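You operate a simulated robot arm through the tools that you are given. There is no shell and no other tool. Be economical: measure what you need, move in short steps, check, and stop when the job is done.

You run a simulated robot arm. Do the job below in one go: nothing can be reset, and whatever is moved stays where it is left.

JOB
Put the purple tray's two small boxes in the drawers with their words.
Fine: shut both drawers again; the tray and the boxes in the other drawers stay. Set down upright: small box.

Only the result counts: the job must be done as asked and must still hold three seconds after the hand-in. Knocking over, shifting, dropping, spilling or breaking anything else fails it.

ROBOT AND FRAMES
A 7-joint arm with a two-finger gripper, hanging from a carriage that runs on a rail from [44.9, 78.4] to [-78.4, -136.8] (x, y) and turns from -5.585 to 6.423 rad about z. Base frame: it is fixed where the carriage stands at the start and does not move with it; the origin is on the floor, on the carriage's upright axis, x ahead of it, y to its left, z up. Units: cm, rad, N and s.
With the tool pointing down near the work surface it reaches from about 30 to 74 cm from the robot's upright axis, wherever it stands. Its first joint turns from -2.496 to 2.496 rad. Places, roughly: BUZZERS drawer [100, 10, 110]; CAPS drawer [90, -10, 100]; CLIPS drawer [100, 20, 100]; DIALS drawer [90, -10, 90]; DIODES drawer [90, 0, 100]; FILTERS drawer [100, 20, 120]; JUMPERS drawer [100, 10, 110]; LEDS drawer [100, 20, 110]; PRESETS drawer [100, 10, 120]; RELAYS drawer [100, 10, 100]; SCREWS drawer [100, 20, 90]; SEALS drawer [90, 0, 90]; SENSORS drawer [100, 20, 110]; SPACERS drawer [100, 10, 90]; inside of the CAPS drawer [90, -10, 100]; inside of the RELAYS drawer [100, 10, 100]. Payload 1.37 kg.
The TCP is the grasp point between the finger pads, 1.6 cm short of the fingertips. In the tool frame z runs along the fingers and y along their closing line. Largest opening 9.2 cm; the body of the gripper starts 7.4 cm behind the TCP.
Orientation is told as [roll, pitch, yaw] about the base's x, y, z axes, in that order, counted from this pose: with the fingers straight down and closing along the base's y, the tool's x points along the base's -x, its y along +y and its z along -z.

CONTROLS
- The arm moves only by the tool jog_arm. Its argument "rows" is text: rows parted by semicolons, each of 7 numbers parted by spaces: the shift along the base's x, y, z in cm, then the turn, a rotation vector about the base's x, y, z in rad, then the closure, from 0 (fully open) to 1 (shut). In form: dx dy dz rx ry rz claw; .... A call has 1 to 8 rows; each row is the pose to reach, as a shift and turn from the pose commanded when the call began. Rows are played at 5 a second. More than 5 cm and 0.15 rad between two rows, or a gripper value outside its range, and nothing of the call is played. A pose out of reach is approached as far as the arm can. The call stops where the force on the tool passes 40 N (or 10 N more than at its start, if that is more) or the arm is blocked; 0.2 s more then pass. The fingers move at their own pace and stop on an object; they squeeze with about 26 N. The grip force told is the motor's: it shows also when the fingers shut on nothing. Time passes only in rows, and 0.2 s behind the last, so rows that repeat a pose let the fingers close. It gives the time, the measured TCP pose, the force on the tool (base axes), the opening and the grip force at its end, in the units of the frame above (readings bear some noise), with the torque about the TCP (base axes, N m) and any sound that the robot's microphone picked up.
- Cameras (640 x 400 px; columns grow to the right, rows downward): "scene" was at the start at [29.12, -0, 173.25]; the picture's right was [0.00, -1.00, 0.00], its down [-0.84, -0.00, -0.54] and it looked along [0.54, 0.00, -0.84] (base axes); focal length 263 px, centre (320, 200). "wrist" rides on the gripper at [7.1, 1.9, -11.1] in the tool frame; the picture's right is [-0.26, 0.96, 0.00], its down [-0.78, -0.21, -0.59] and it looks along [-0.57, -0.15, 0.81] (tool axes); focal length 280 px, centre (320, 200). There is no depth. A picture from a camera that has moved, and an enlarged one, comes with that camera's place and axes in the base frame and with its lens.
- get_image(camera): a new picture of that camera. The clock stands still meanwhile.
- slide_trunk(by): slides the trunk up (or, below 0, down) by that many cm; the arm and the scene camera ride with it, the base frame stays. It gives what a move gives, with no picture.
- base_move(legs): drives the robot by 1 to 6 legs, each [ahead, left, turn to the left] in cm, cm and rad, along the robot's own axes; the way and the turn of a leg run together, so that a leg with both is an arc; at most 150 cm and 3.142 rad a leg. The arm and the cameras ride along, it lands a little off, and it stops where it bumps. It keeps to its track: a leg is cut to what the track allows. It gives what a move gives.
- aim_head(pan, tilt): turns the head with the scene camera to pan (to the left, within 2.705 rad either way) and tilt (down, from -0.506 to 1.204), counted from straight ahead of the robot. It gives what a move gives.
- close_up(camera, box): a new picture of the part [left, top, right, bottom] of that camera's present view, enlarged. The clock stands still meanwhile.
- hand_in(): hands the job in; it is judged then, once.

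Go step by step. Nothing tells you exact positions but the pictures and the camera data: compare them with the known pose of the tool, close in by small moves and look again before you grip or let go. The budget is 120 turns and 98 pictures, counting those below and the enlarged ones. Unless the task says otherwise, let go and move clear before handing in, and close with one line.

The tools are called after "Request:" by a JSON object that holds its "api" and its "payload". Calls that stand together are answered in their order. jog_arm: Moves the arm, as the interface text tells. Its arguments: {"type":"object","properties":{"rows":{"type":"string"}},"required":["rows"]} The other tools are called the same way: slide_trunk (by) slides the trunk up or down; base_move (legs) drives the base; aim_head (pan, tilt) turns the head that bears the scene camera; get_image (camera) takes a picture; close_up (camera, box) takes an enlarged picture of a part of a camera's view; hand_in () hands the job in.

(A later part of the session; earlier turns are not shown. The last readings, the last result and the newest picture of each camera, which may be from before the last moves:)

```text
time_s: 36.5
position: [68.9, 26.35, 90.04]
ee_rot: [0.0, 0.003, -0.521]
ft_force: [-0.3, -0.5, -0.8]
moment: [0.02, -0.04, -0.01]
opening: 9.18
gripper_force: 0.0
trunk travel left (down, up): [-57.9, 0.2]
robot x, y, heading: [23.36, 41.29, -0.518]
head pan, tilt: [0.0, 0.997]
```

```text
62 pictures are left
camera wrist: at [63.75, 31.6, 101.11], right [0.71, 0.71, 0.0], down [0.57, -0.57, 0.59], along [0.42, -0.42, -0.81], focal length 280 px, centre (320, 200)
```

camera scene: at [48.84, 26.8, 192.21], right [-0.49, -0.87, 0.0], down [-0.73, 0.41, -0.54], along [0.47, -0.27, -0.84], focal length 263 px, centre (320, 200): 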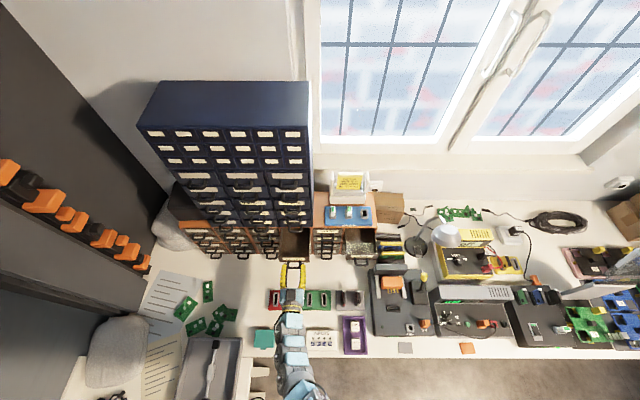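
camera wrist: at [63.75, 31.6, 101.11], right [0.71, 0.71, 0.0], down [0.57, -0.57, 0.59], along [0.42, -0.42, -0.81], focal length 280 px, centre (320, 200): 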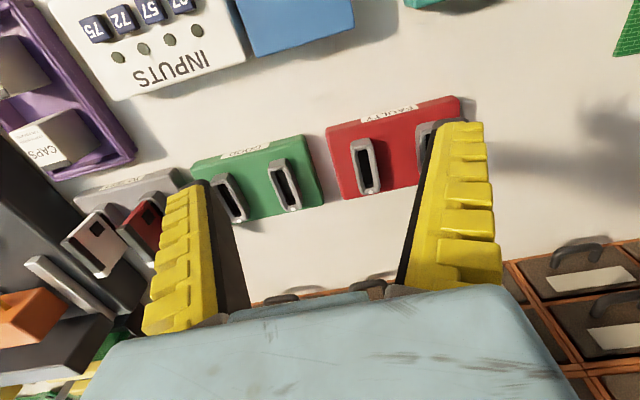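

Now I shift the arm left relative to the robot, then drive right so that the tool comes over the tray with the base well to its right (this gives room for lifting later).

Request:
{"api": "jog_arm", "payload": {"rows": "2.35 4.07 0 0 0 0 0; 4.7 8.14 0 0 0 0 0; 7 12.12 0 0 0 0 0"}}

Request:
{"api": "base_move", "payload": {"legs": [[0, -38, 0]]}}

Request:
{"api": "get_image", "payload": {"camera": "wrist"}}

Request:
{"api": "get_image", "payload": {"camera": "scene"}}

```text
time_s: 37.3
position: [75.9, 38.52, 90.09]
ee_rot: [0.0, 0.0, -0.522]
ft_force: [-0.3, -1.3, 0.3]
moment: [0.06, -0.04, -0.03]
opening: 9.18
gripper_force: 0.2
trunk travel left (down, up): [-57.9, 0.2]
robot x, y, heading: [23.36, 41.3, -0.515]
head pan, tilt: [0.0, 0.997]
```

```text
time_s: 39.7
position: [57.28, 5.74, 90.03]
ee_rot: [0.0, -0.001, -0.53]
ft_force: [-0.1, -0.3, -1.3]
moment: [0.0, -0.02, 0.05]
opening: 9.17
gripper_force: 0.0
trunk travel left (down, up): [-57.9, 0.2]
robot x, y, heading: [5.14, 9.05, -0.527]
head pan, tilt: [0.0, 0.997]
```

```text
61 pictures are left
camera wrist: at [52.16, 11.0, 101.11], right [0.71, 0.7, 0.0], down [0.57, -0.58, 0.59], along [0.41, -0.42, -0.81], focal length 280 px, centre (320, 200)
```

wrist: 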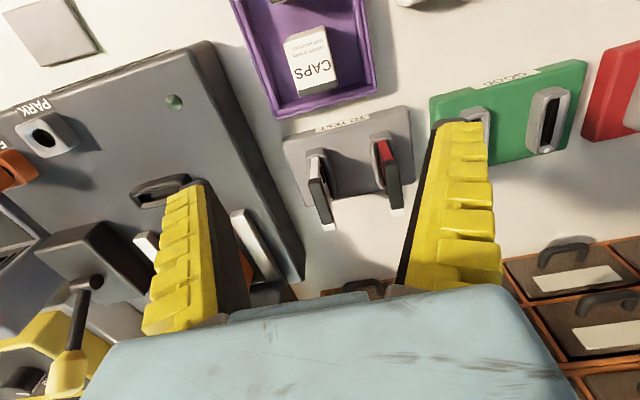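

```text
60 pictures are left
camera scene: at [30.23, -5.78, 192.25], right [-0.5, -0.87, 0.0], down [-0.73, 0.42, -0.54], along [0.47, -0.27, -0.84], focal length 263 px, centre (320, 200)
```

scene: 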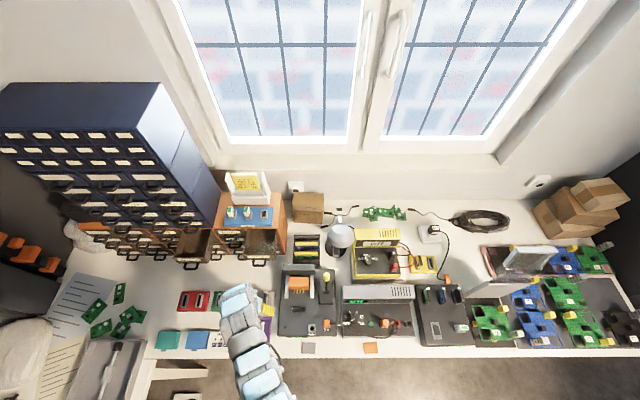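

The tray is just behind the tool. I move the tool over the CAPS box and look.

Request:
{"api": "jog_arm", "payload": {"rows": "-1.75 1.2 0 0 0 0 0; -3.5 2.36 0 0 0 0 0"}}

Request:
{"api": "get_image", "payload": {"camera": "wrist"}}

Request:
{"api": "close_up", "payload": {"camera": "scene", "box": [200, 270, 300, 350]}}

```text
time_s: 40.3
position: [53.78, 8.28, 89.94]
ee_rot: [0.001, -0.001, -0.531]
ft_force: [0.3, -0.4, 0.5]
moment: [-0.01, 0.03, 0.02]
opening: 9.15
gripper_force: 0.2
trunk travel left (down, up): [-57.9, 0.2]
robot x, y, heading: [4.83, 8.53, -0.53]
head pan, tilt: [0.0, 0.997]
```

```text
59 pictures are left
camera wrist: at [48.61, 13.43, 101.04], right [0.71, 0.7, 0.0], down [0.57, -0.58, 0.59], along [0.41, -0.42, -0.81], focal length 280 px, centre (320, 200)
```

wrist: 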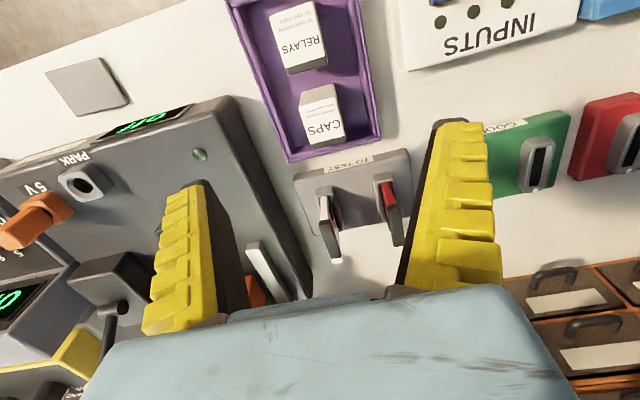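

```text
5.00 times, centred on (250, 310) of scene
camera zoom: at [30.23, -5.79, 192.25], right [-0.5, -0.87, 0.0], down [-0.73, 0.42, -0.54], along [0.47, -0.27, -0.84], focal length 1317 px, centre (670, -350)
```

zoom: 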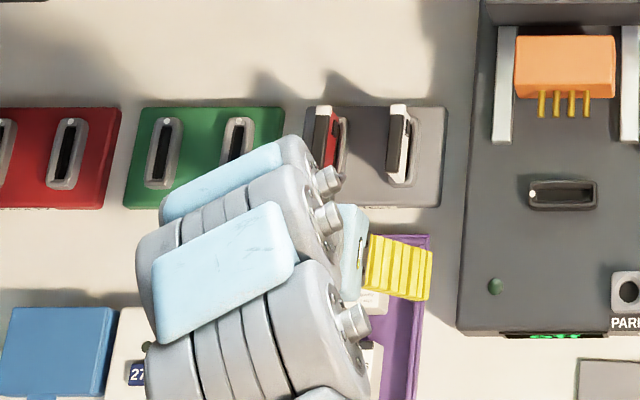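

CAPS box is roughly 3 (across) × 4 cm at n≈42.9, s≈34.1, RELAYS box at n≈37.1. I half close the fingers and lower above the CAPS box.

Request:
{"api": "jog_arm", "payload": {"rows": "0.35 -0.2 0 0 0 0 0.5; 0.35 -0.2 -2 0 0 0 0.5; 0.35 -0.2 -4.5 0 0 0 0.5"}}

Request:
{"api": "get_image", "payload": {"camera": "wrist"}}

```text
time_s: 41.1
position: [54.21, 7.92, 85.6]
ee_rot: [0.001, -0.002, -0.529]
ft_force: [0.6, 0.9, -0.5]
moment: [-0.03, 0.02, -0.01]
opening: 4.91
gripper_force: 1.8
trunk travel left (down, up): [-57.9, 0.2]
robot x, y, heading: [4.88, 8.62, -0.524]
head pan, tilt: [0.0, 0.997]
```

```text
57 pictures are left
camera wrist: at [49.12, 13.1, 96.56], right [0.71, 0.7, 0.0], down [0.56, -0.58, 0.59], along [0.41, -0.42, -0.81], focal length 280 px, centre (320, 200)
```

wrist: 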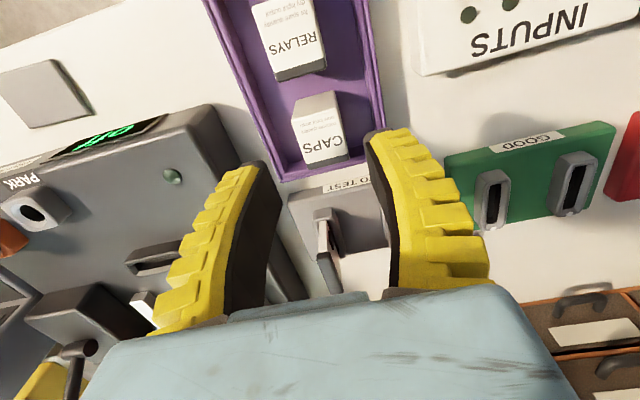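

I take a closer look at the box shape before descending.

Request:
{"api": "close_up", "payload": {"camera": "wrist", "box": [220, 0, 420, 200]}}

```text
2.00 times, centred on (320, 100) of wrist
camera zoom: at [49.12, 13.1, 96.56], right [0.71, 0.7, 0.0], down [0.56, -0.58, 0.59], along [0.41, -0.42, -0.81], focal length 561 px, centre (320, 400)
```

zoom: 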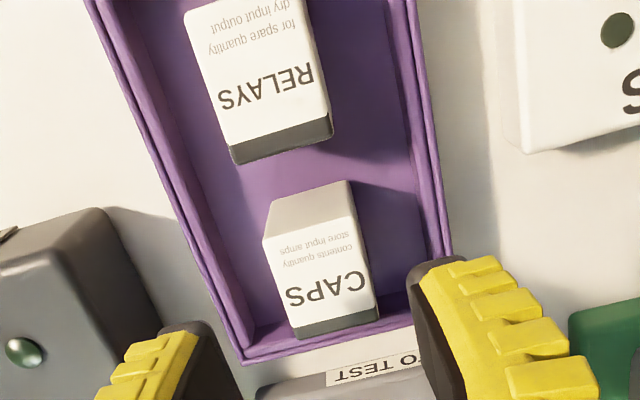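

The box is about 3×4×3 cm with its top near z 79.3 (tray floor ≈76.3). I narrow the fingers and descend to just above it, then check.

Request:
{"api": "jog_arm", "payload": {"rows": "0.26 -0.15 -1.5 0 0 0 0.55; 0.26 -0.15 -3.6 0 0 0 0.55"}}

Request:
{"api": "close_up", "payload": {"camera": "wrist", "box": [220, 30, 420, 230]}}

```text
time_s: 41.7
position: [54.56, 7.73, 81.82]
ee_rot: [0.002, -0.002, -0.532]
ft_force: [0.0, 0.0, -0.5]
moment: [0.0, -0.01, -0.01]
opening: 4.48
gripper_force: 2.3
trunk travel left (down, up): [-57.9, 0.2]
robot x, y, heading: [5.15, 8.59, -0.524]
head pan, tilt: [0.0, 0.997]
```

```text
2.00 times, centred on (320, 130) of wrist
camera zoom: at [49.46, 12.98, 92.94], right [0.71, 0.7, 0.0], down [0.56, -0.58, 0.59], along [0.41, -0.42, -0.81], focal length 561 px, centre (320, 340)
```

zoom: 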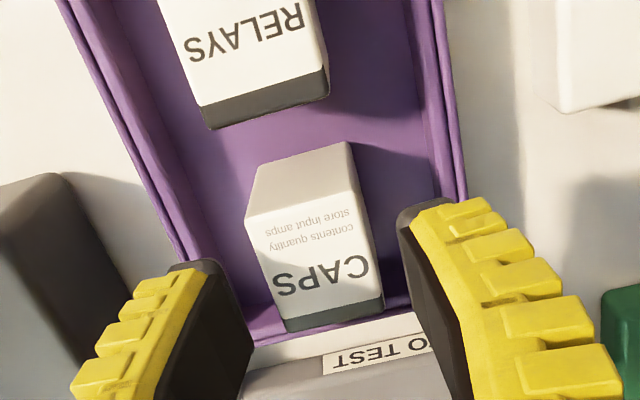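

Alignment is good (top at ≈79.4). I descend around the box and watch the force.

Request:
{"api": "jog_arm", "payload": {"rows": "-0.17 0.1 -0.8 0 0 0 0.6; -0.17 0.1 -2 0 0 0 0.6; -0.17 0.1 -3.1 0 0 0 0.6"}}

Request:
{"api": "close_up", "payload": {"camera": "wrist", "box": [220, 60, 420, 260]}}

```text
time_s: 42.5
position: [54.23, 7.93, 78.8]
ee_rot: [0.001, -0.001, -0.53]
ft_force: [-0.3, -0.3, -0.6]
moment: [-0.03, 0.01, 0.02]
opening: 4.02
gripper_force: 2.8
trunk travel left (down, up): [-57.9, 0.2]
robot x, y, heading: [4.76, 8.69, -0.526]
head pan, tilt: [0.0, 0.997]
```

```text
2.00 times, centred on (320, 160) of wrist
camera zoom: at [49.07, 13.09, 89.82], right [0.71, 0.7, 0.0], down [0.57, -0.58, 0.59], along [0.41, -0.42, -0.81], focal length 561 px, centre (320, 280)
```

zoom: 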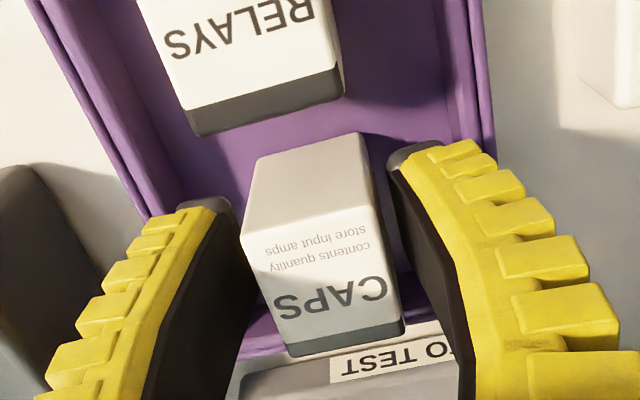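

The fingers flank the box without touching. I go 0.5 cm lower, close, and lift a little.

Request:
{"api": "jog_arm", "payload": {"rows": "0 0 -0.5 0 0 0 0.6; 0 0 -0.5 0 0 0 0.8; 0 0 -0.5 0 0 0 1; 0 0 -0.5 0 0 0 1"}}

```text
time_s: 43.5
position: [54.37, 7.83, 78.34]
ee_rot: [0.002, -0.002, -0.53]
ft_force: [-4.3, 0.1, 16.7]
moment: [-0.04, 0.04, 0.0]
opening: 2.46
gripper_force: 26.0
trunk travel left (down, up): [-57.9, 0.2]
robot x, y, heading: [5.06, 8.94, -0.528]
head pan, tilt: [0.0, 0.997]
```

Gripped at 2.5 cm. I lift it slowly.

Request:
{"api": "jog_arm", "payload": {"rows": "0 0 0.5 0 0 0 1; 0 0 2 0 0 0 1; 0 0 4.5 0 0 0 1; 0 0 7 0 0 0 1; 0 0 9.5 0 0 0 1"}}

Request:
{"api": "get_image", "payload": {"camera": "wrist"}}

```text
time_s: 44.7
position: [54.33, 7.89, 87.76]
ee_rot: [0.002, -0.003, -0.532]
ft_force: [-0.2, 0.9, -0.9]
moment: [0.0, 0.0, 0.0]
opening: 2.0
gripper_force: 25.8
trunk travel left (down, up): [-57.9, 0.2]
robot x, y, heading: [5.03, 8.51, -0.525]
head pan, tilt: [0.0, 0.997]
```

```text
53 pictures are left
camera wrist: at [49.24, 13.13, 98.98], right [0.71, 0.7, 0.0], down [0.56, -0.58, 0.59], along [0.41, -0.42, -0.81], focal length 280 px, centre (320, 200)
```

wrist: 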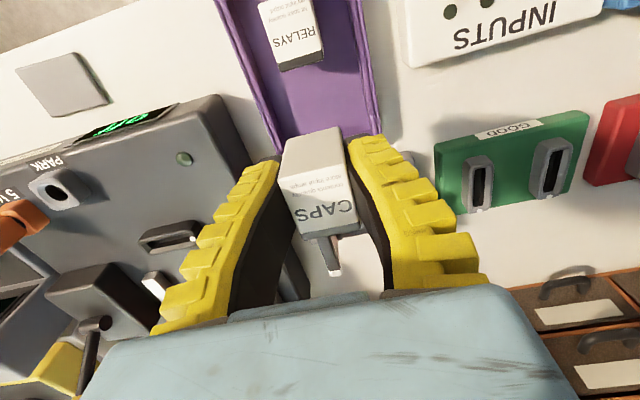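

The box is held upright. I swing the arm to the left over the low blocks, where it has reach to rise.

Request:
{"api": "jog_arm", "payload": {"rows": "2.33 4.04 0 0 0 0 1; 4.67 8.09 0 0 0 0 1; 7 12.13 0 0 0 0 1; 9.33 16.17 1 0 0 0 1; 11.67 20.2 2.5 0 0 0 1; 14 24.26 4 0 0 0 1"}}

```text
time_s: 46.1
position: [66.09, 29.22, 91.89]
ee_rot: [0.001, 0.0, -0.533]
ft_force: [1.7, 1.2, 0.7]
moment: [-0.05, 0.04, -0.01]
opening: 1.99
gripper_force: 26.3
out of reach, approached as far as the arm can: row 5, 6
trunk travel left (down, up): [-57.9, 0.2]
robot x, y, heading: [5.07, 8.86, -0.527]
head pan, tilt: [0.0, 0.997]
```

It got to r≈64; I try rising here.

Request:
{"api": "jog_arm", "payload": {"rows": "0 0 3 0 0 0 1; 0 0 6 0 0 0 1; 0 0 9 0 0 0 1; 0 0 12 0 0 0 1; 0 0 15 0 0 0 1"}}

```text
time_s: 47.3
position: [65.4, 29.51, 106.8]
ee_rot: [0.001, 0.001, -0.531]
ft_force: [-0.5, 0.7, -0.3]
moment: [0.01, -0.03, 0.02]
opening: 2.0
gripper_force: 26.0
trunk travel left (down, up): [-57.9, 0.2]
robot x, y, heading: [4.79, 8.61, -0.528]
head pan, tilt: [0.0, 0.997]
```

Risen to z≈107. I follow an arc at this height toward a spot over the CAPS drawer.

Request:
{"api": "jog_arm", "payload": {"rows": "2.47 -3.73 0.9 0 0 0 1; 4.94 -7.46 1.8 0 0 0 1; 7.4 -11.2 2.7 0 0 0 1; 7.8 -15.3 2.7 0 0 0 1; 8.2 -19.5 2.7 0 0 0 1; 8.5 -23.6 2.7 0 0 0 1; 8.9 -27.8 2.7 0 0 0 1"}}

Request:
{"api": "get_image", "payload": {"camera": "scene"}}

Request:
{"api": "get_image", "payload": {"camera": "wrist"}}

```text
time_s: 48.9
position: [74.57, 1.78, 109.54]
ee_rot: [0.002, 0.001, -0.529]
ft_force: [0.1, 0.7, -0.8]
moment: [-0.05, 0.01, 0.02]
opening: 2.02
gripper_force: 26.0
trunk travel left (down, up): [-57.9, 0.2]
robot x, y, heading: [4.98, 8.67, -0.523]
head pan, tilt: [0.0, 0.997]
```

```text
52 pictures are left
camera scene: at [30.22, -5.77, 192.24], right [-0.5, -0.87, 0.0], down [-0.73, 0.42, -0.54], along [0.47, -0.27, -0.84], focal length 263 px, centre (320, 200)
```

scene: 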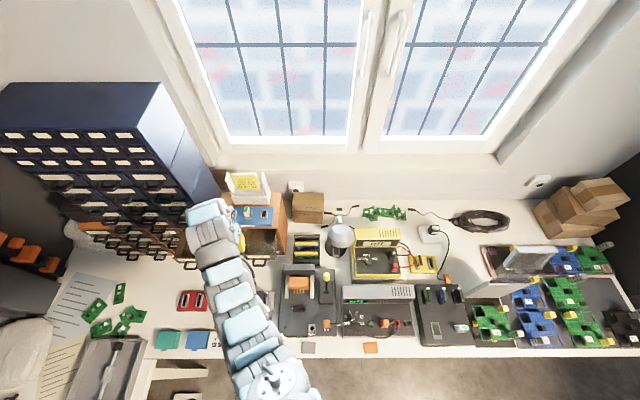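

```text
51 pictures are left
camera wrist: at [69.44, 6.92, 120.59], right [0.71, 0.7, 0.0], down [0.57, -0.58, 0.59], along [0.41, -0.42, -0.81], focal length 280 px, centre (320, 200)
```

wrist: 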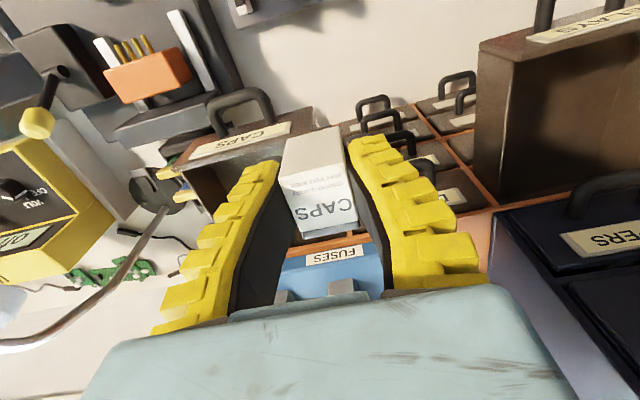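

The tool is near the CAPS drawer at z 109.5. I centre it over the drawer.

Request:
{"api": "jog_arm", "payload": {"rows": "0.05 -3.72 0 0 0 0 1; 0.1 -7.44 0 0 0 0 1"}}

Request:
{"api": "get_image", "payload": {"camera": "wrist"}}

Request:
{"api": "close_up", "payload": {"camera": "scene", "box": [180, 190, 320, 290]}}

```text
time_s: 49.5
position: [74.78, -5.75, 109.51]
ee_rot: [0.001, -0.001, -0.53]
ft_force: [0.5, 0.5, -1.3]
moment: [-0.04, 0.02, -0.01]
opening: 2.0
gripper_force: 26.5
trunk travel left (down, up): [-57.9, 0.2]
robot x, y, heading: [5.03, 8.86, -0.529]
head pan, tilt: [0.0, 0.997]
```

```text
50 pictures are left
camera wrist: at [69.68, -0.57, 120.54], right [0.71, 0.7, 0.0], down [0.57, -0.58, 0.59], along [0.41, -0.42, -0.81], focal length 280 px, centre (320, 200)
```

wrist: 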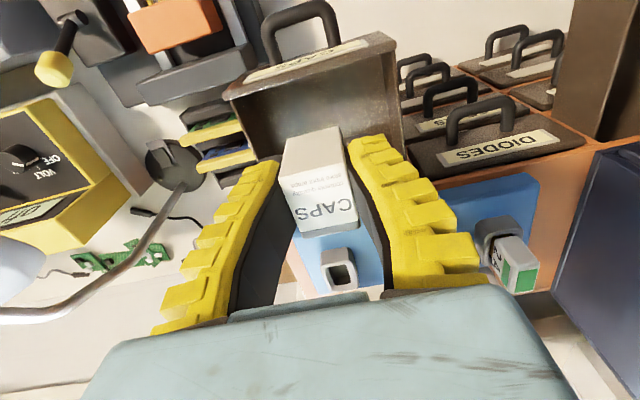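

```text
4.00 times, centred on (250, 240) of scene
camera zoom: at [30.22, -5.78, 192.24], right [-0.5, -0.87, 0.0], down [-0.73, 0.42, -0.54], along [0.47, -0.27, -0.84], focal length 1053 px, centre (600, 40)
```

zoom: 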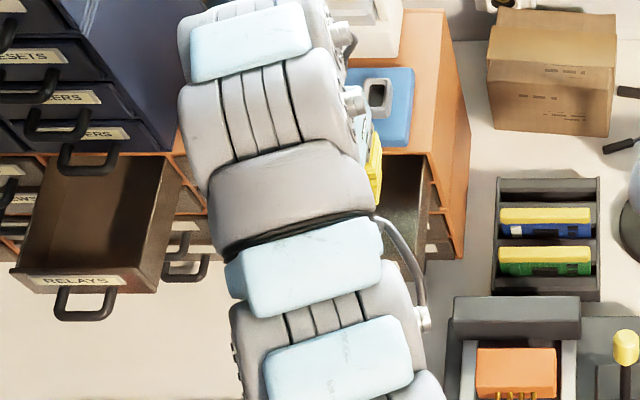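

The box is over the drawer interior. I lower in steps, watching for contact with the drawer floor.

Request:
{"api": "jog_arm", "payload": {"rows": "0.15 0.26 -2 0 0 0 1; 0.15 0.26 -4 0 0 0 1; 0.15 0.26 -6 0 0 0 1; 0.15 0.26 -7.5 0 0 0 1"}}

Request:
{"api": "get_image", "payload": {"camera": "wrist"}}

```text
time_s: 50.5
position: [74.92, -5.61, 102.01]
ee_rot: [0.001, 0.0, -0.53]
ft_force: [0.1, -0.3, -0.2]
moment: [0.02, 0.03, 0.0]
opening: 1.97
gripper_force: 26.4
trunk travel left (down, up): [-57.9, 0.2]
robot x, y, heading: [5.1, 8.77, -0.527]
head pan, tilt: [0.0, 0.997]
```

```text
48 pictures are left
camera wrist: at [69.8, -0.39, 113.06], right [0.71, 0.7, 0.0], down [0.56, -0.58, 0.59], along [0.41, -0.42, -0.81], focal length 280 px, centre (320, 200)
```

wrist: 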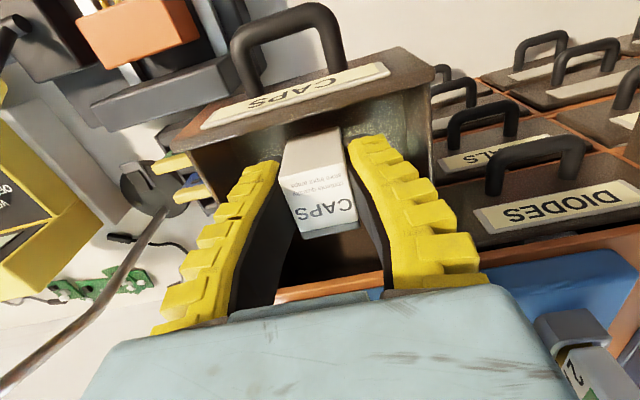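

Well inside the drawer. I continue slowly to the floor.

Request:
{"api": "jog_arm", "payload": {"rows": "0 0 -0.6 0 0 0 1; 0 0 -1.2 0 0 0 1; 0 0 -1.6 0 0 0 1"}}

```text
time_s: 51.3
position: [74.9, -5.62, 100.4]
ee_rot: [0.0, -0.001, -0.531]
ft_force: [0.3, -0.8, -0.6]
moment: [-0.02, -0.04, 0.0]
opening: 1.98
gripper_force: 26.6
trunk travel left (down, up): [-57.9, 0.2]
robot x, y, heading: [4.96, 8.72, -0.522]
head pan, tilt: [0.0, 0.997]
```

Request:
{"api": "jog_arm", "payload": {"rows": "0 0 -0.3 0 0 0 1; 0 0 -0.6 0 0 0 1; 0 0 -0.8 0 0 0 1"}}

Request:
{"api": "get_image", "payload": {"camera": "wrist"}}

```text
time_s: 52.1
position: [75.07, -5.75, 99.68]
ee_rot: [0.001, -0.004, -0.531]
ft_force: [-0.8, -2.0, 15.7]
moment: [0.02, 0.1, 0.02]
opening: 2.37
gripper_force: 26.9
trunk travel left (down, up): [-57.9, 0.2]
robot x, y, heading: [5.49, 8.88, -0.521]
head pan, tilt: [0.0, 0.997]
```

```text
47 pictures are left
camera wrist: at [69.89, -0.44, 110.79], right [0.71, 0.7, 0.0], down [0.56, -0.58, 0.59], along [0.42, -0.42, -0.81], focal length 280 px, centre (320, 200)
```

wrist: 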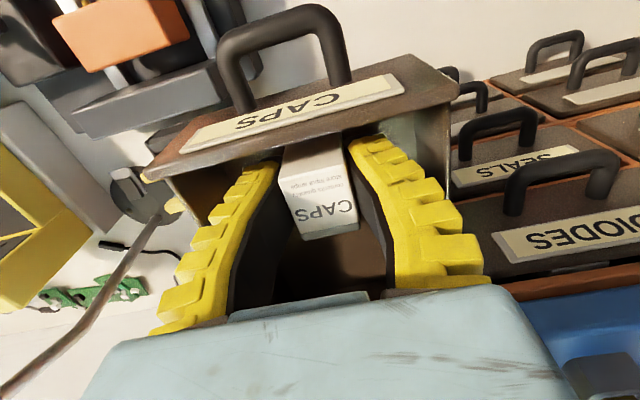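

Floor contact (same signature as at the pick). I ease up slightly, open partway and rise.

Request:
{"api": "jog_arm", "payload": {"rows": "0 0 0.2 0 0 0 1; 0 0 0.2 0 0 0 0.75; 0 0 0.2 0 0 0 0.5; 0 0 0.2 0 0 0 0.45; 0 0 2 0 0 0 0.45; 0 0 5 0 0 0 0.45; 0 0 8 0 0 0 0.45; 0 0 10 0 0 0 0.45"}}

Request:
{"api": "get_image", "payload": {"camera": "wrist"}}

```text
time_s: 53.9
position: [74.87, -5.45, 109.5]
ee_rot: [0.0, 0.0, -0.529]
ft_force: [-0.7, -0.4, 0.1]
moment: [0.0, 0.02, 0.0]
opening: 5.35
gripper_force: 2.3
trunk travel left (down, up): [-57.9, 0.2]
robot x, y, heading: [4.93, 8.91, -0.525]
head pan, tilt: [0.0, 0.997]
```

```text
46 pictures are left
camera wrist: at [69.75, -0.28, 120.48], right [0.71, 0.7, 0.0], down [0.57, -0.58, 0.59], along [0.41, -0.42, -0.81], focal length 280 px, centre (320, 200)
```

wrist: 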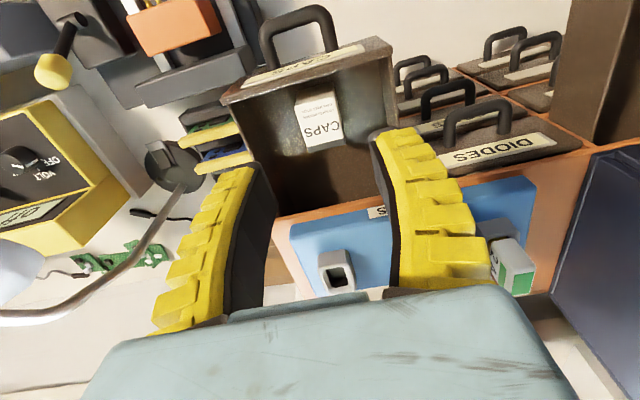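

The CAPS box stands upright in its drawer. I retrace the arc back toward the tray side.

Request:
{"api": "jog_arm", "payload": {"rows": "-0.05 3.72 0 0 0 0 0.4; -0.1 7.44 0 0 0 0 0.4; -0.5 11.6 0 0 0 0 0.4; -0.8 15.7 0 0 0 0 0.4; -1.2 19.9 0 0 0 0 0.4; -1.6 24 0 0 0 0 0.4; -4.06 27.7 -0.9 0 0 0 0.4; -6.5 31.5 -1.8 0 0 0 0.4"}}

Request:
{"api": "jog_arm", "payload": {"rows": "-2.5 3.3 -1.5 0 0 0 0.5; -2.5 3.3 -5.5 0 0 0 0.5; -2.5 3.3 -9.5 0 0 0 0.5; -2.5 3.3 -13.5 0 0 0 0.5; -2.5 3.3 -17.5 0 0 0 0.5; -4.8 -0.7 -18.5 0 0 0 0.5; -7.1 -4.7 -18.5 0 0 0 0.5"}}

```text
time_s: 55.7
position: [68.0, 25.8, 107.62]
ee_rot: [0.001, -0.001, -0.531]
ft_force: [1.5, -0.4, 0.6]
moment: [0.05, 0.05, -0.02]
opening: 5.77
gripper_force: 1.9
trunk travel left (down, up): [-57.9, 0.2]
robot x, y, heading: [5.0, 8.68, -0.526]
head pan, tilt: [0.0, 0.997]
```

```text
time_s: 57.3
position: [61.39, 21.1, 89.2]
ee_rot: [0.001, 0.0, -0.531]
ft_force: [0.5, 0.9, 0.6]
moment: [-0.03, 0.1, -0.03]
opening: 4.92
gripper_force: 2.4
out of reach, approached as far as the arm can: row 5
trunk travel left (down, up): [-57.9, 0.2]
robot x, y, heading: [5.11, 8.68, -0.527]
head pan, tilt: [0.0, 0.997]
```

Now I go over the RELAYS box in the tray.

Request:
{"api": "jog_arm", "payload": {"rows": "-3.05 -2.54 0 0 0 0 0.5; -6.1 -5.08 0 0 0 0 0.5; -9.15 -7.62 -1.5 0 0 0 0.5; -12.2 -10.16 -3.5 0 0 0 0.5"}}

Request:
{"api": "close_up", "payload": {"camera": "wrist", "box": [220, 0, 420, 200]}}

```text
time_s: 58.3
position: [49.34, 11.16, 85.82]
ee_rot: [0.001, -0.003, -0.531]
ft_force: [0.7, 0.5, 0.5]
moment: [-0.01, 0.04, -0.01]
opening: 4.91
gripper_force: 1.8
trunk travel left (down, up): [-57.9, 0.2]
robot x, y, heading: [5.25, 8.57, -0.526]
head pan, tilt: [0.0, 0.997]
```

```text
2.00 times, centred on (320, 100) of wrist
camera zoom: at [44.14, 16.35, 96.96], right [0.71, 0.7, 0.0], down [0.56, -0.58, 0.59], along [0.41, -0.42, -0.81], focal length 561 px, centre (320, 400)
```

zoom: 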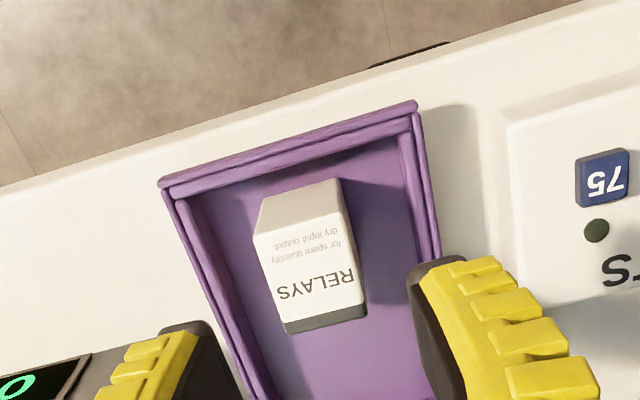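

Alignment is close; I shift 0.3 cm and descend around the RELAYS box as before.

Request:
{"api": "jog_arm", "payload": {"rows": "0.02 -0.36 -1.5 0 0 0 0.58; 0.02 -0.36 -3.5 0 0 0 0.6; 0.02 -0.36 -5 0 0 0 0.6; 0.02 -0.36 -6.5 0 0 0 0.6"}}

Request:
{"api": "close_up", "payload": {"camera": "wrist", "box": [220, 60, 420, 260]}}

```text
time_s: 59.3
position: [49.32, 10.7, 79.19]
ee_rot: [0.001, -0.001, -0.53]
ft_force: [0.1, -1.0, 0.0]
moment: [0.0, -0.01, -0.01]
opening: 4.01
gripper_force: 2.3
trunk travel left (down, up): [-57.9, 0.2]
robot x, y, heading: [4.74, 9.1, -0.526]
head pan, tilt: [0.0, 0.997]
```

```text
2.00 times, centred on (320, 160) of wrist
camera zoom: at [44.03, 15.95, 90.35], right [0.71, 0.7, 0.0], down [0.57, -0.58, 0.59], along [0.41, -0.42, -0.81], focal length 561 px, centre (320, 280)
```

zoom: 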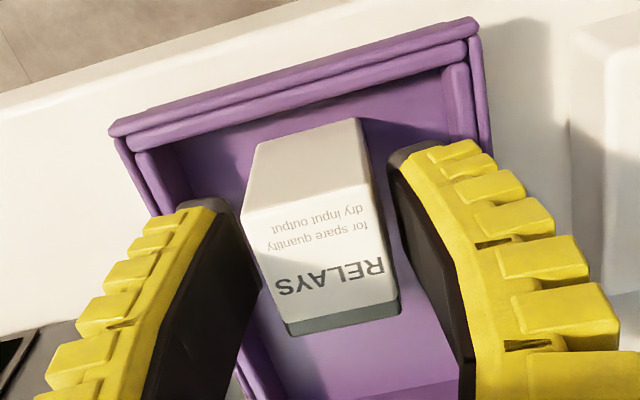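

Good. I lower the last bit, close and lift.

Request:
{"api": "jog_arm", "payload": {"rows": "-0.2 0.1 -0.7 0 0 0 0.6; -0.2 0.1 -0.7 0 0 0 0.8; -0.2 0.1 -0.7 0 0 0 1; -0.2 0.1 -0.7 0 0 0 1; -0.2 0.1 0 0 0 0 1; -0.2 0.1 3 0 0 0 1; -0.2 0.1 6 0 0 0 1; -0.2 0.1 8.5 0 0 0 1"}}

Request:
{"api": "get_image", "payload": {"camera": "wrist"}}

```text
time_s: 61.1
position: [48.7, 10.69, 87.68]
ee_rot: [0.0, 0.001, -0.53]
ft_force: [0.0, 0.0, -1.2]
moment: [0.02, -0.01, 0.04]
opening: 2.03
gripper_force: 26.4
trunk travel left (down, up): [-57.9, 0.2]
robot x, y, heading: [4.9, 8.95, -0.527]
head pan, tilt: [0.0, 0.997]
```

```text
43 pictures are left
camera wrist: at [43.72, 15.99, 98.74], right [0.71, 0.7, 0.0], down [0.57, -0.58, 0.59], along [0.41, -0.42, -0.81], focal length 280 px, centre (320, 200)
```

wrist: 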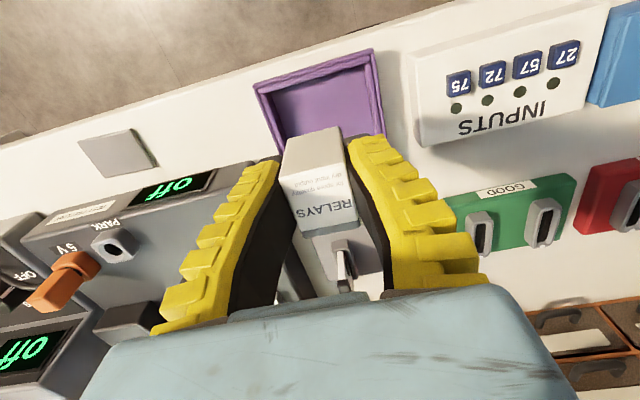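

RELAYS box is held. I swing left to the rising spot and rise.

Request:
{"api": "jog_arm", "payload": {"rows": "2.81 2.98 0 0 0 0 1; 5.62 5.95 0 0 0 0 1; 8.43 8.93 0.5 0 0 0 1; 11.24 11.9 1 0 0 0 1; 14.05 14.9 1.5 0 0 0 1; 16.8 17.7 3 0 0 0 1"}}

Request:
{"api": "jog_arm", "payload": {"rows": "0 0 3 0 0 0 1; 0 0 6 0 0 0 1; 0 0 9 0 0 0 1; 0 0 12 0 0 0 1; 0 0 15 0 0 0 1; 0 0 17 0 0 0 1"}}

```text
time_s: 62.7
position: [67.9, 24.14, 90.89]
ee_rot: [0.005, -0.007, -0.609]
ft_force: [1.3, -1.6, -0.7]
moment: [0.21, 0.11, -0.03]
opening: 2.02
gripper_force: 26.3
trunk travel left (down, up): [-57.9, 0.2]
robot x, y, heading: [4.85, 8.4, -0.528]
head pan, tilt: [0.0, 0.997]
stopped in row 6: the arm was blocked; the commanded pose is now the measured one
```

```text
time_s: 64.1
position: [67.77, 24.74, 107.98]
ee_rot: [0.008, -0.005, -0.606]
ft_force: [0.4, 0.0, -0.3]
moment: [-0.02, -0.01, 0.0]
opening: 2.02
gripper_force: 26.2
trunk travel left (down, up): [-57.9, 0.2]
robot x, y, heading: [4.68, 8.99, -0.528]
head pan, tilt: [0.0, 0.997]
```

The swing stopped early but the lift worked; I check the scene before continuing.

Request:
{"api": "get_image", "payload": {"camera": "scene"}}

Request:
{"api": "get_image", "payload": {"camera": "wrist"}}

```text
42 pictures are left
camera scene: at [30.19, -5.84, 192.24], right [-0.5, -0.86, 0.0], down [-0.73, 0.42, -0.54], along [0.47, -0.27, -0.84], focal length 263 px, centre (320, 200)
```

scene: 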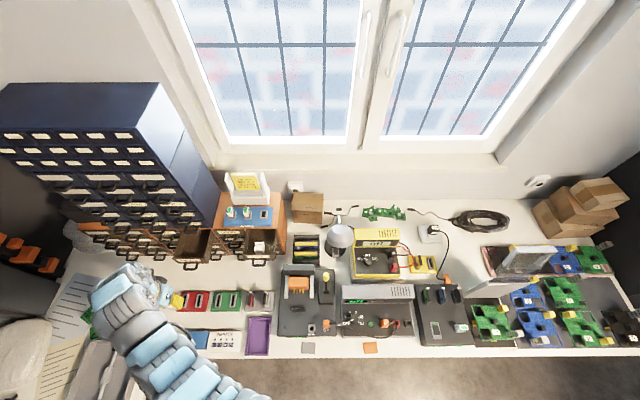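

```text
41 pictures are left
camera wrist: at [62.98, 30.25, 119.03], right [0.76, 0.64, 0.01], down [0.52, -0.62, 0.59], along [0.39, -0.45, -0.81], focal length 280 px, centre (320, 200)
```

wrist: 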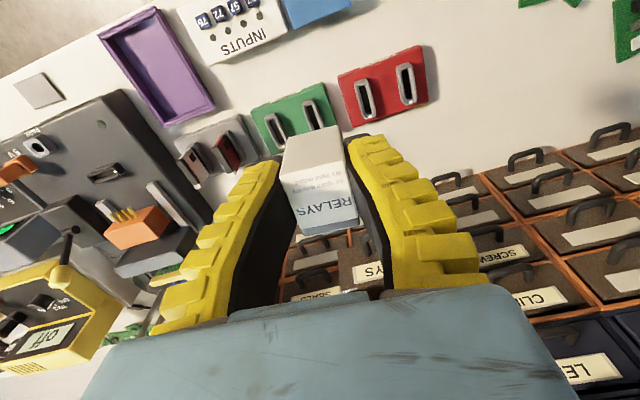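

All fine: the drawer with CAPS is untouched and the tray is in place. I follow the arc forward, then will drive the base left to RELAYS.

Request:
{"api": "jog_arm", "payload": {"rows": "2.47 -3.73 0.7 0 0 0.03 1; 4.94 -7.46 1.4 0 0 0.06 1; 7.4 -11.2 1.7 0 0 0.08 1; 7.15 -15.4 1.7 0 0 0.08 1; 6.9 -19.7 1.7 0 0 0.08 1; 6.65 -23.9 1.7 0 0 0.08 1"}}

```text
time_s: 65.5
position: [74.31, 0.88, 109.74]
ee_rot: [0.009, -0.005, -0.524]
ft_force: [0.7, 0.7, -0.3]
moment: [-0.06, 0.0, -0.03]
opening: 2.0
gripper_force: 26.2
trunk travel left (down, up): [-57.9, 0.2]
robot x, y, heading: [4.99, 8.57, -0.531]
head pan, tilt: [0.0, 0.997]
```

I drive left so that the box comes over the RELAYS drawer.

Request:
{"api": "base_move", "payload": {"legs": [[0, 19.2, 0]]}}

Request:
{"api": "get_image", "payload": {"camera": "wrist"}}

Request:
{"api": "close_up", "payload": {"camera": "scene", "box": [180, 180, 340, 280]}}

```text
time_s: 67.0
position: [83.55, 16.78, 109.91]
ee_rot: [0.009, -0.007, -0.528]
ft_force: [-0.2, -0.2, -0.7]
moment: [-0.02, 0.04, 0.0]
opening: 1.98
gripper_force: 26.7
trunk travel left (down, up): [-57.9, 0.2]
robot x, y, heading: [14.23, 25.39, -0.532]
head pan, tilt: [0.0, 0.997]
```

```text
40 pictures are left
camera wrist: at [78.44, 22.0, 120.83], right [0.71, 0.7, 0.01], down [0.56, -0.58, 0.59], along [0.42, -0.42, -0.81], focal length 280 px, centre (320, 200)
```

wrist: 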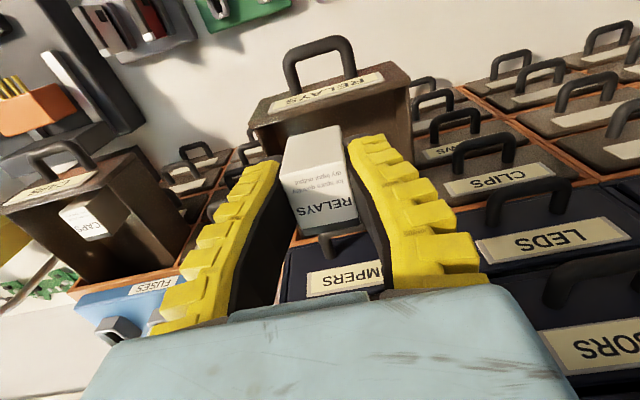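

```text
4.00 times, centred on (260, 230) of scene
camera zoom: at [39.43, 10.29, 192.24], right [-0.5, -0.86, 0.0], down [-0.72, 0.42, -0.54], along [0.47, -0.27, -0.84], focal length 1053 px, centre (560, 80)
```

zoom: 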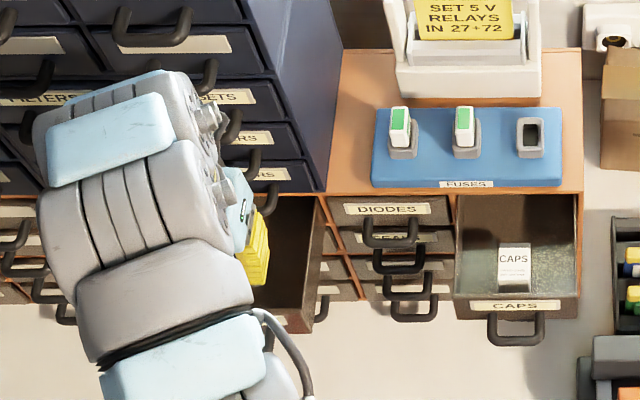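

The drawer centre is 1.1 cm further left. I shift, then lower in steps.

Request:
{"api": "jog_arm", "payload": {"rows": "2.1 0.06 0 0 0 0 1; 2.1 0.06 -2.5 0 0 0 1; 2.1 0.06 -5 0 0 0 1; 2.1 0.06 -7.5 0 0 0 1"}}

Request:
{"api": "get_image", "payload": {"camera": "wrist"}}

```text
time_s: 68.0
position: [85.75, 16.93, 102.31]
ee_rot: [0.009, -0.005, -0.529]
ft_force: [-0.1, 0.8, -0.5]
moment: [0.01, -0.03, -0.02]
opening: 2.01
gripper_force: 25.9
trunk travel left (down, up): [-57.9, 0.2]
robot x, y, heading: [14.03, 25.25, -0.529]
head pan, tilt: [0.0, 0.997]
```

```text
38 pictures are left
camera wrist: at [80.45, 22.05, 113.34], right [0.71, 0.7, 0.01], down [0.56, -0.58, 0.59], along [0.42, -0.42, -0.81], focal length 280 px, centre (320, 200)
```

wrist: 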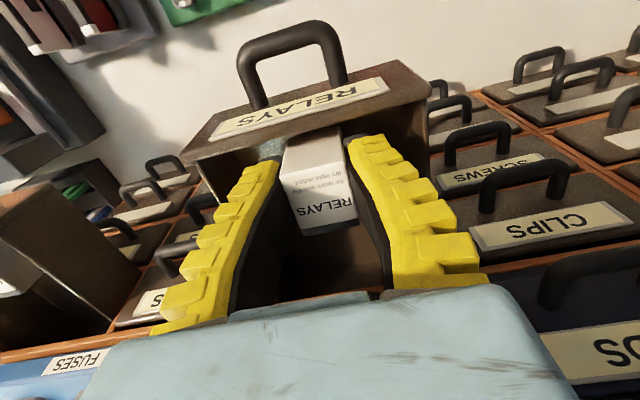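

Inside the drawer and clear of its walls. I lower to the floor.

Request:
{"api": "jog_arm", "payload": {"rows": "0 0 -0.7 0 0 0 1; 0 0 -1.4 0 0 0 1; 0 0 -1.9 0 0 0 1; 0 0 -2.2 0 0 0 1; 0 0 -2.5 0 0 0 1"}}

```text
time_s: 69.2
position: [85.91, 16.96, 99.93]
ee_rot: [0.009, -0.006, -0.527]
ft_force: [-16.0, 5.6, 28.1]
moment: [-0.95, -1.85, 0.26]
opening: 2.55
gripper_force: 25.9
trunk travel left (down, up): [-57.9, 0.2]
robot x, y, heading: [14.09, 24.59, -0.527]
head pan, tilt: [0.0, 0.997]
```

There is a sideways push of about 16 N as well, perhaps from a handle above. I ease up and back slightly and look.

Request:
{"api": "jog_arm", "payload": {"rows": "0 0 0.3 0 0 0 1; -0.35 0.2 0.3 0 0 0 1"}}

Request:
{"api": "get_image", "payload": {"camera": "wrist"}}

Request:
{"api": "close_up", "payload": {"camera": "scene", "box": [180, 160, 300, 260]}}

```text
time_s: 69.8
position: [85.39, 17.15, 100.03]
ee_rot: [0.007, -0.006, -0.528]
ft_force: [0.4, 1.4, 8.5]
moment: [0.04, 0.07, 0.01]
opening: 2.19
gripper_force: 26.4
trunk travel left (down, up): [-57.9, 0.2]
robot x, y, heading: [14.32, 24.96, -0.534]
head pan, tilt: [0.0, 0.997]
```

```text
37 pictures are left
camera wrist: at [80.23, 22.25, 111.1], right [0.71, 0.7, 0.01], down [0.56, -0.58, 0.59], along [0.42, -0.42, -0.81], focal length 280 px, centre (320, 200)
```

wrist: 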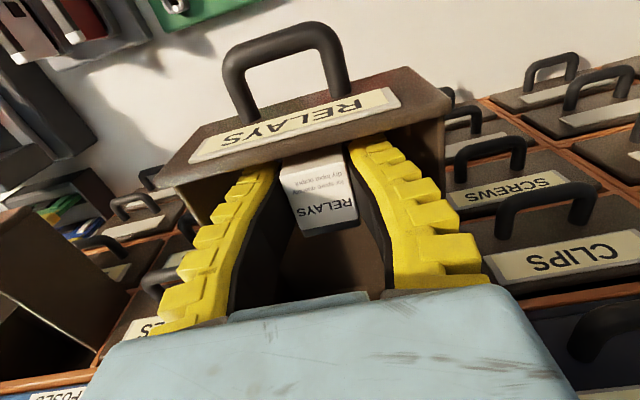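

```text
4.00 times, centred on (240, 210) of scene
camera zoom: at [39.45, 10.29, 192.25], right [-0.5, -0.86, 0.0], down [-0.72, 0.42, -0.54], along [0.47, -0.27, -0.84], focal length 1053 px, centre (640, 160)
```

zoom: 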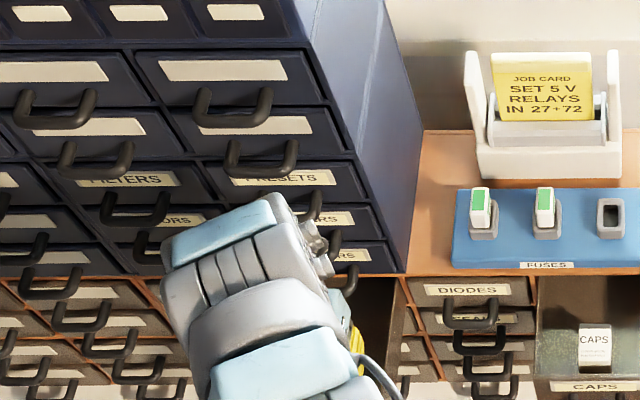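

The side force is gone and the box rests on the floor. I release, move back 0.8 cm and rise.

Request:
{"api": "jog_arm", "payload": {"rows": "0 0 0 0 0 0 0.75; 0 0 0 0 0 0 0.5; 0 0 0 0 0 0 0.45; -0.4 0.2 0.2 0 0 0 0.45; -0.7 0.4 1.5 0 0 0 0.45; -0.7 0.4 4.5 0 0 0 0.45; -0.7 0.4 7.5 0 0 0 0.45; -0.7 0.4 10 0 0 0 0.45"}}

Request:
{"api": "get_image", "payload": {"camera": "wrist"}}

```text
time_s: 71.6
position: [84.79, 17.54, 110.24]
ee_rot: [0.009, -0.004, -0.529]
ft_force: [-0.3, -0.4, -0.3]
moment: [0.01, 0.01, 0.02]
opening: 5.35
gripper_force: 2.0
trunk travel left (down, up): [-57.9, 0.2]
robot x, y, heading: [14.09, 25.11, -0.53]
head pan, tilt: [0.0, 0.997]
```

```text
35 pictures are left
camera wrist: at [79.52, 22.78, 121.25], right [0.71, 0.7, 0.01], down [0.56, -0.58, 0.59], along [0.42, -0.42, -0.81], focal length 280 px, centre (320, 200)
```

wrist: 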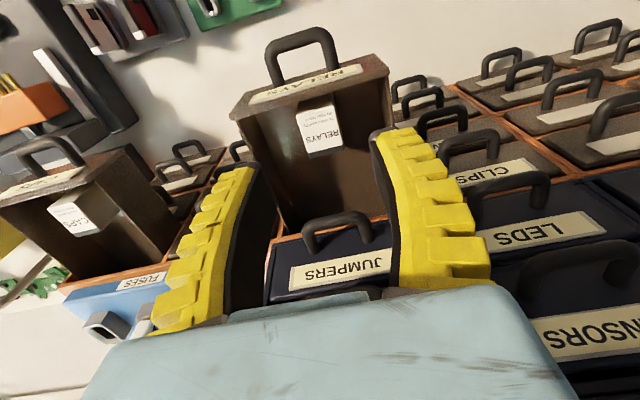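

Both boxes are upright in their drawers. Now I return to the low horizontal posture to push the drawers shut: first drive right, then retrace the arc.

Request:
{"api": "base_move", "payload": {"legs": [[0, -18, 0]]}}

Request:
{"api": "jog_arm", "payload": {"rows": "0.25 4.24 0 0 0 0 0.7; 0.3 8.5 0 0 0 0 1; 0.3 12.7 0 0 0 0 1; -2.1 16.4 -0.5 0 0 0 1; -4.6 20.2 -1.2 0 0 0 1; -7 23.9 -2 0 0 0 1"}}

Request:
{"api": "jog_arm", "payload": {"rows": "0 0 -4 0 0 0 1; 0 0 -8 0 0 0 1; 0 0 -12 0 0 0 1; 0 0 -15 0 0 0 1; 0 0 -18 0 0 0 1"}}

```text
time_s: 73.1
position: [75.81, 1.9, 110.27]
ee_rot: [0.009, -0.005, -0.528]
ft_force: [0.1, -0.5, -0.3]
moment: [-0.01, -0.01, -0.01]
opening: 5.34
gripper_force: 2.1
trunk travel left (down, up): [-57.9, 0.2]
robot x, y, heading: [5.14, 9.28, -0.532]
head pan, tilt: [0.0, 0.997]
```

```text
time_s: 74.5
position: [68.82, 25.66, 108.28]
ee_rot: [0.008, -0.008, -0.529]
ft_force: [0.8, -0.9, 0.0]
moment: [0.08, 0.02, -0.04]
opening: 0.0
gripper_force: 26.4
trunk travel left (down, up): [-57.9, 0.2]
robot x, y, heading: [4.97, 8.77, -0.526]
head pan, tilt: [0.0, 0.997]
```

```text
time_s: 75.7
position: [68.85, 25.84, 92.27]
ee_rot: [0.014, -0.004, -0.527]
ft_force: [-0.7, 0.9, 0.4]
moment: [-0.07, 0.01, -0.01]
opening: 0.0
gripper_force: 26.3
out of reach, approached as far as the arm can: row 5
trunk travel left (down, up): [-57.9, 0.2]
robot x, y, heading: [5.38, 9.0, -0.529]
head pan, tilt: [0.0, 0.997]
```

Low again. I bring the arm in front of the robot by alternating a jog right and a drive left.

Request:
{"api": "jog_arm", "payload": {"rows": "-2.12 -3.68 -0.5 0 0 0 1; -4.24 -7.36 -1.5 0 0 0 1; -6.36 -11.04 -2.3 0 0 0 1; -8.48 -14.72 -2.3 0 0 0 1"}}

Request:
{"api": "base_move", "payload": {"legs": [[0, 18, 0]]}}

Request:
{"api": "jog_arm", "payload": {"rows": "-2.25 -3.9 0 0 0 0 1; -4.5 -7.8 0 0 0 0 1; -6.75 -11.7 0 0 0 0 1; -9 -15.6 0 0 0 0 1"}}

Request:
{"api": "base_move", "payload": {"legs": [[0, 18, 0]]}}

```text
time_s: 76.7
position: [60.08, 10.62, 89.98]
ee_rot: [0.006, -0.008, -0.53]
ft_force: [0.3, -2.1, 0.1]
moment: [0.16, 0.08, 0.01]
opening: 0.0
gripper_force: 25.6
trunk travel left (down, up): [-57.9, 0.2]
robot x, y, heading: [5.25, 9.41, -0.526]
head pan, tilt: [0.0, 0.997]
```

```text
time_s: 78.2
position: [69.19, 26.61, 89.88]
ee_rot: [0.01, -0.005, -0.526]
ft_force: [-0.4, 0.0, -0.2]
moment: [0.04, 0.01, 0.03]
opening: 0.0
gripper_force: 26.4
trunk travel left (down, up): [-57.9, 0.2]
robot x, y, heading: [13.97, 24.73, -0.527]
head pan, tilt: [0.0, 0.997]
```

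```text
time_s: 79.5
position: [60.91, 14.39, 89.83]
ee_rot: [0.012, -0.007, -0.444]
ft_force: [-0.2, 1.4, -0.4]
moment: [-0.13, -0.01, 0.02]
opening: 0.0
gripper_force: 26.4
trunk travel left (down, up): [-57.9, 0.2]
robot x, y, heading: [14.25, 24.78, -0.53]
head pan, tilt: [0.0, 0.997]
stopped in row 4: the arm was blocked; the commanded pose is now the measured one
```

```text
time_s: 81.0
position: [69.81, 29.59, 89.92]
ee_rot: [0.011, -0.007, -0.443]
ft_force: [0.6, -0.5, 0.7]
moment: [-0.02, 0.0, -0.05]
opening: 0.0
gripper_force: 26.2
trunk travel left (down, up): [-57.9, 0.2]
robot x, y, heading: [23.4, 40.49, -0.528]
head pan, tilt: [0.0, 0.997]
```

I check the scene from here.

Request:
{"api": "get_image", "payload": {"camera": "scene"}}

Request:
{"api": "get_image", "payload": {"camera": "wrist"}}

```text
34 pictures are left
camera scene: at [48.42, 25.99, 192.25], right [-0.5, -0.86, 0.0], down [-0.73, 0.42, -0.54], along [0.47, -0.27, -0.84], focal length 263 px, centre (320, 200)
```

scene: 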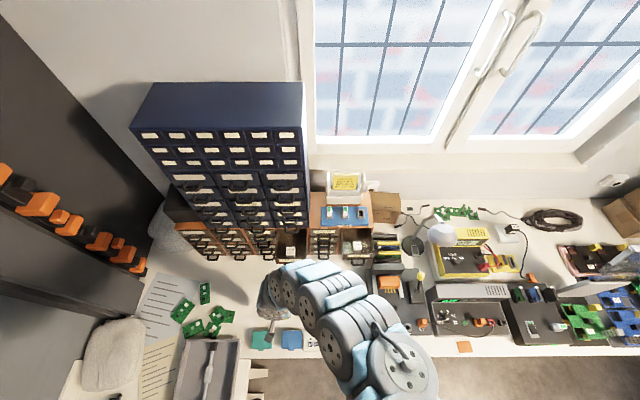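

```text
33 pictures are left
camera wrist: at [64.11, 34.46, 100.89], right [0.65, 0.76, 0.01], down [0.61, -0.53, 0.59], along [0.46, -0.38, -0.8], focal length 280 px, centre (320, 200)
```

wrist: 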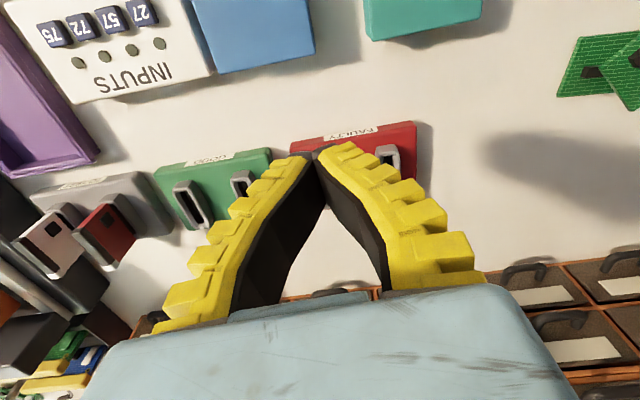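

All is in order. I swing the tool up to horizontal, reversing the earlier motion, closed fingers.

Request:
{"api": "jog_arm", "payload": {"rows": "1.36 -1.25 -0.5 -0.0713 -0.1237 -0.01 1; 2.72 -2.49 -1.2 -0.1427 -0.2475 -0.02 1; 3.99 -3.69 -1.5 -0.214 -0.371 -0.03 1; 5.09 -4.78 -1.2 -0.2853 -0.495 -0.045 1; 6.02 -5.78 -0.6 -0.357 -0.6187 -0.055 1; 6.68 -6.62 0.35 -0.428 -0.742 -0.065 1; 7.09 -7.32 1.6 -0.499 -0.866 -0.075 1; 7.29 -7.78 3 -0.571 -0.99 -0.085 1"}}

```text
time_s: 82.8
position: [78.83, 20.95, 91.17]
ee_rot: [-0.056, -1.153, -0.543]
ft_force: [1.6, 1.4, -0.7]
moment: [-0.11, 0.05, -0.2]
opening: 0.0
gripper_force: 26.1
out of reach, approached as far as the arm can: row 2, 3, 4, 5, 6, 7, 8
trunk travel left (down, up): [-57.9, 0.2]
robot x, y, heading: [23.56, 40.83, -0.526]
head pan, tilt: [0.0, 0.997]
```

Nearly horizontal, just below and in front of the RELAYS handle. I back off, rise to handle height and finish the tilt.

Request:
{"api": "jog_arm", "payload": {"rows": "-2.17 1.25 1 -0.05 -0.087 0 1; -3.46 2 3 -0.11 -0.19 0 1; -3.46 2 5 -0.165 -0.286 0 1; -3.46 2 6.8 -0.21 -0.364 0 1"}}

Request:
{"api": "get_image", "payload": {"camera": "wrist"}}

Request:
{"api": "close_up", "payload": {"camera": "scene", "box": [240, 200, 400, 300]}}

```text
time_s: 83.8
position: [75.79, 24.67, 97.8]
ee_rot: [-1.838, -1.56, 1.276]
ft_force: [-0.5, -0.6, 0.5]
moment: [0.04, 0.01, 0.03]
opening: 0.02
gripper_force: 25.5
out of reach, approached as far as the arm can: row 1, 2, 3
trunk travel left (down, up): [-57.9, 0.2]
robot x, y, heading: [23.49, 40.72, -0.53]
head pan, tilt: [0.0, 0.997]
```

```text
32 pictures are left
camera wrist: at [67.48, 32.09, 90.69], right [0.51, 0.82, 0.25], down [-0.61, 0.14, 0.78], along [0.6, -0.55, 0.57], focal length 280 px, centre (320, 200)
```

wrist: 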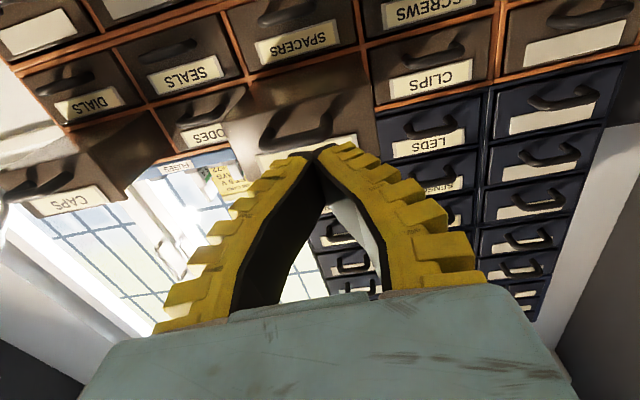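

```text
4.00 times, centred on (320, 250) of scene
camera zoom: at [48.43, 26.0, 192.26], right [-0.5, -0.86, 0.0], down [-0.73, 0.42, -0.54], along [0.47, -0.27, -0.84], focal length 1053 px, centre (320, 0)
```

zoom: 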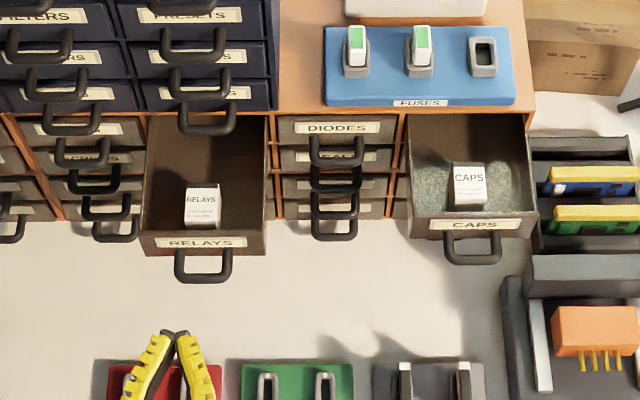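

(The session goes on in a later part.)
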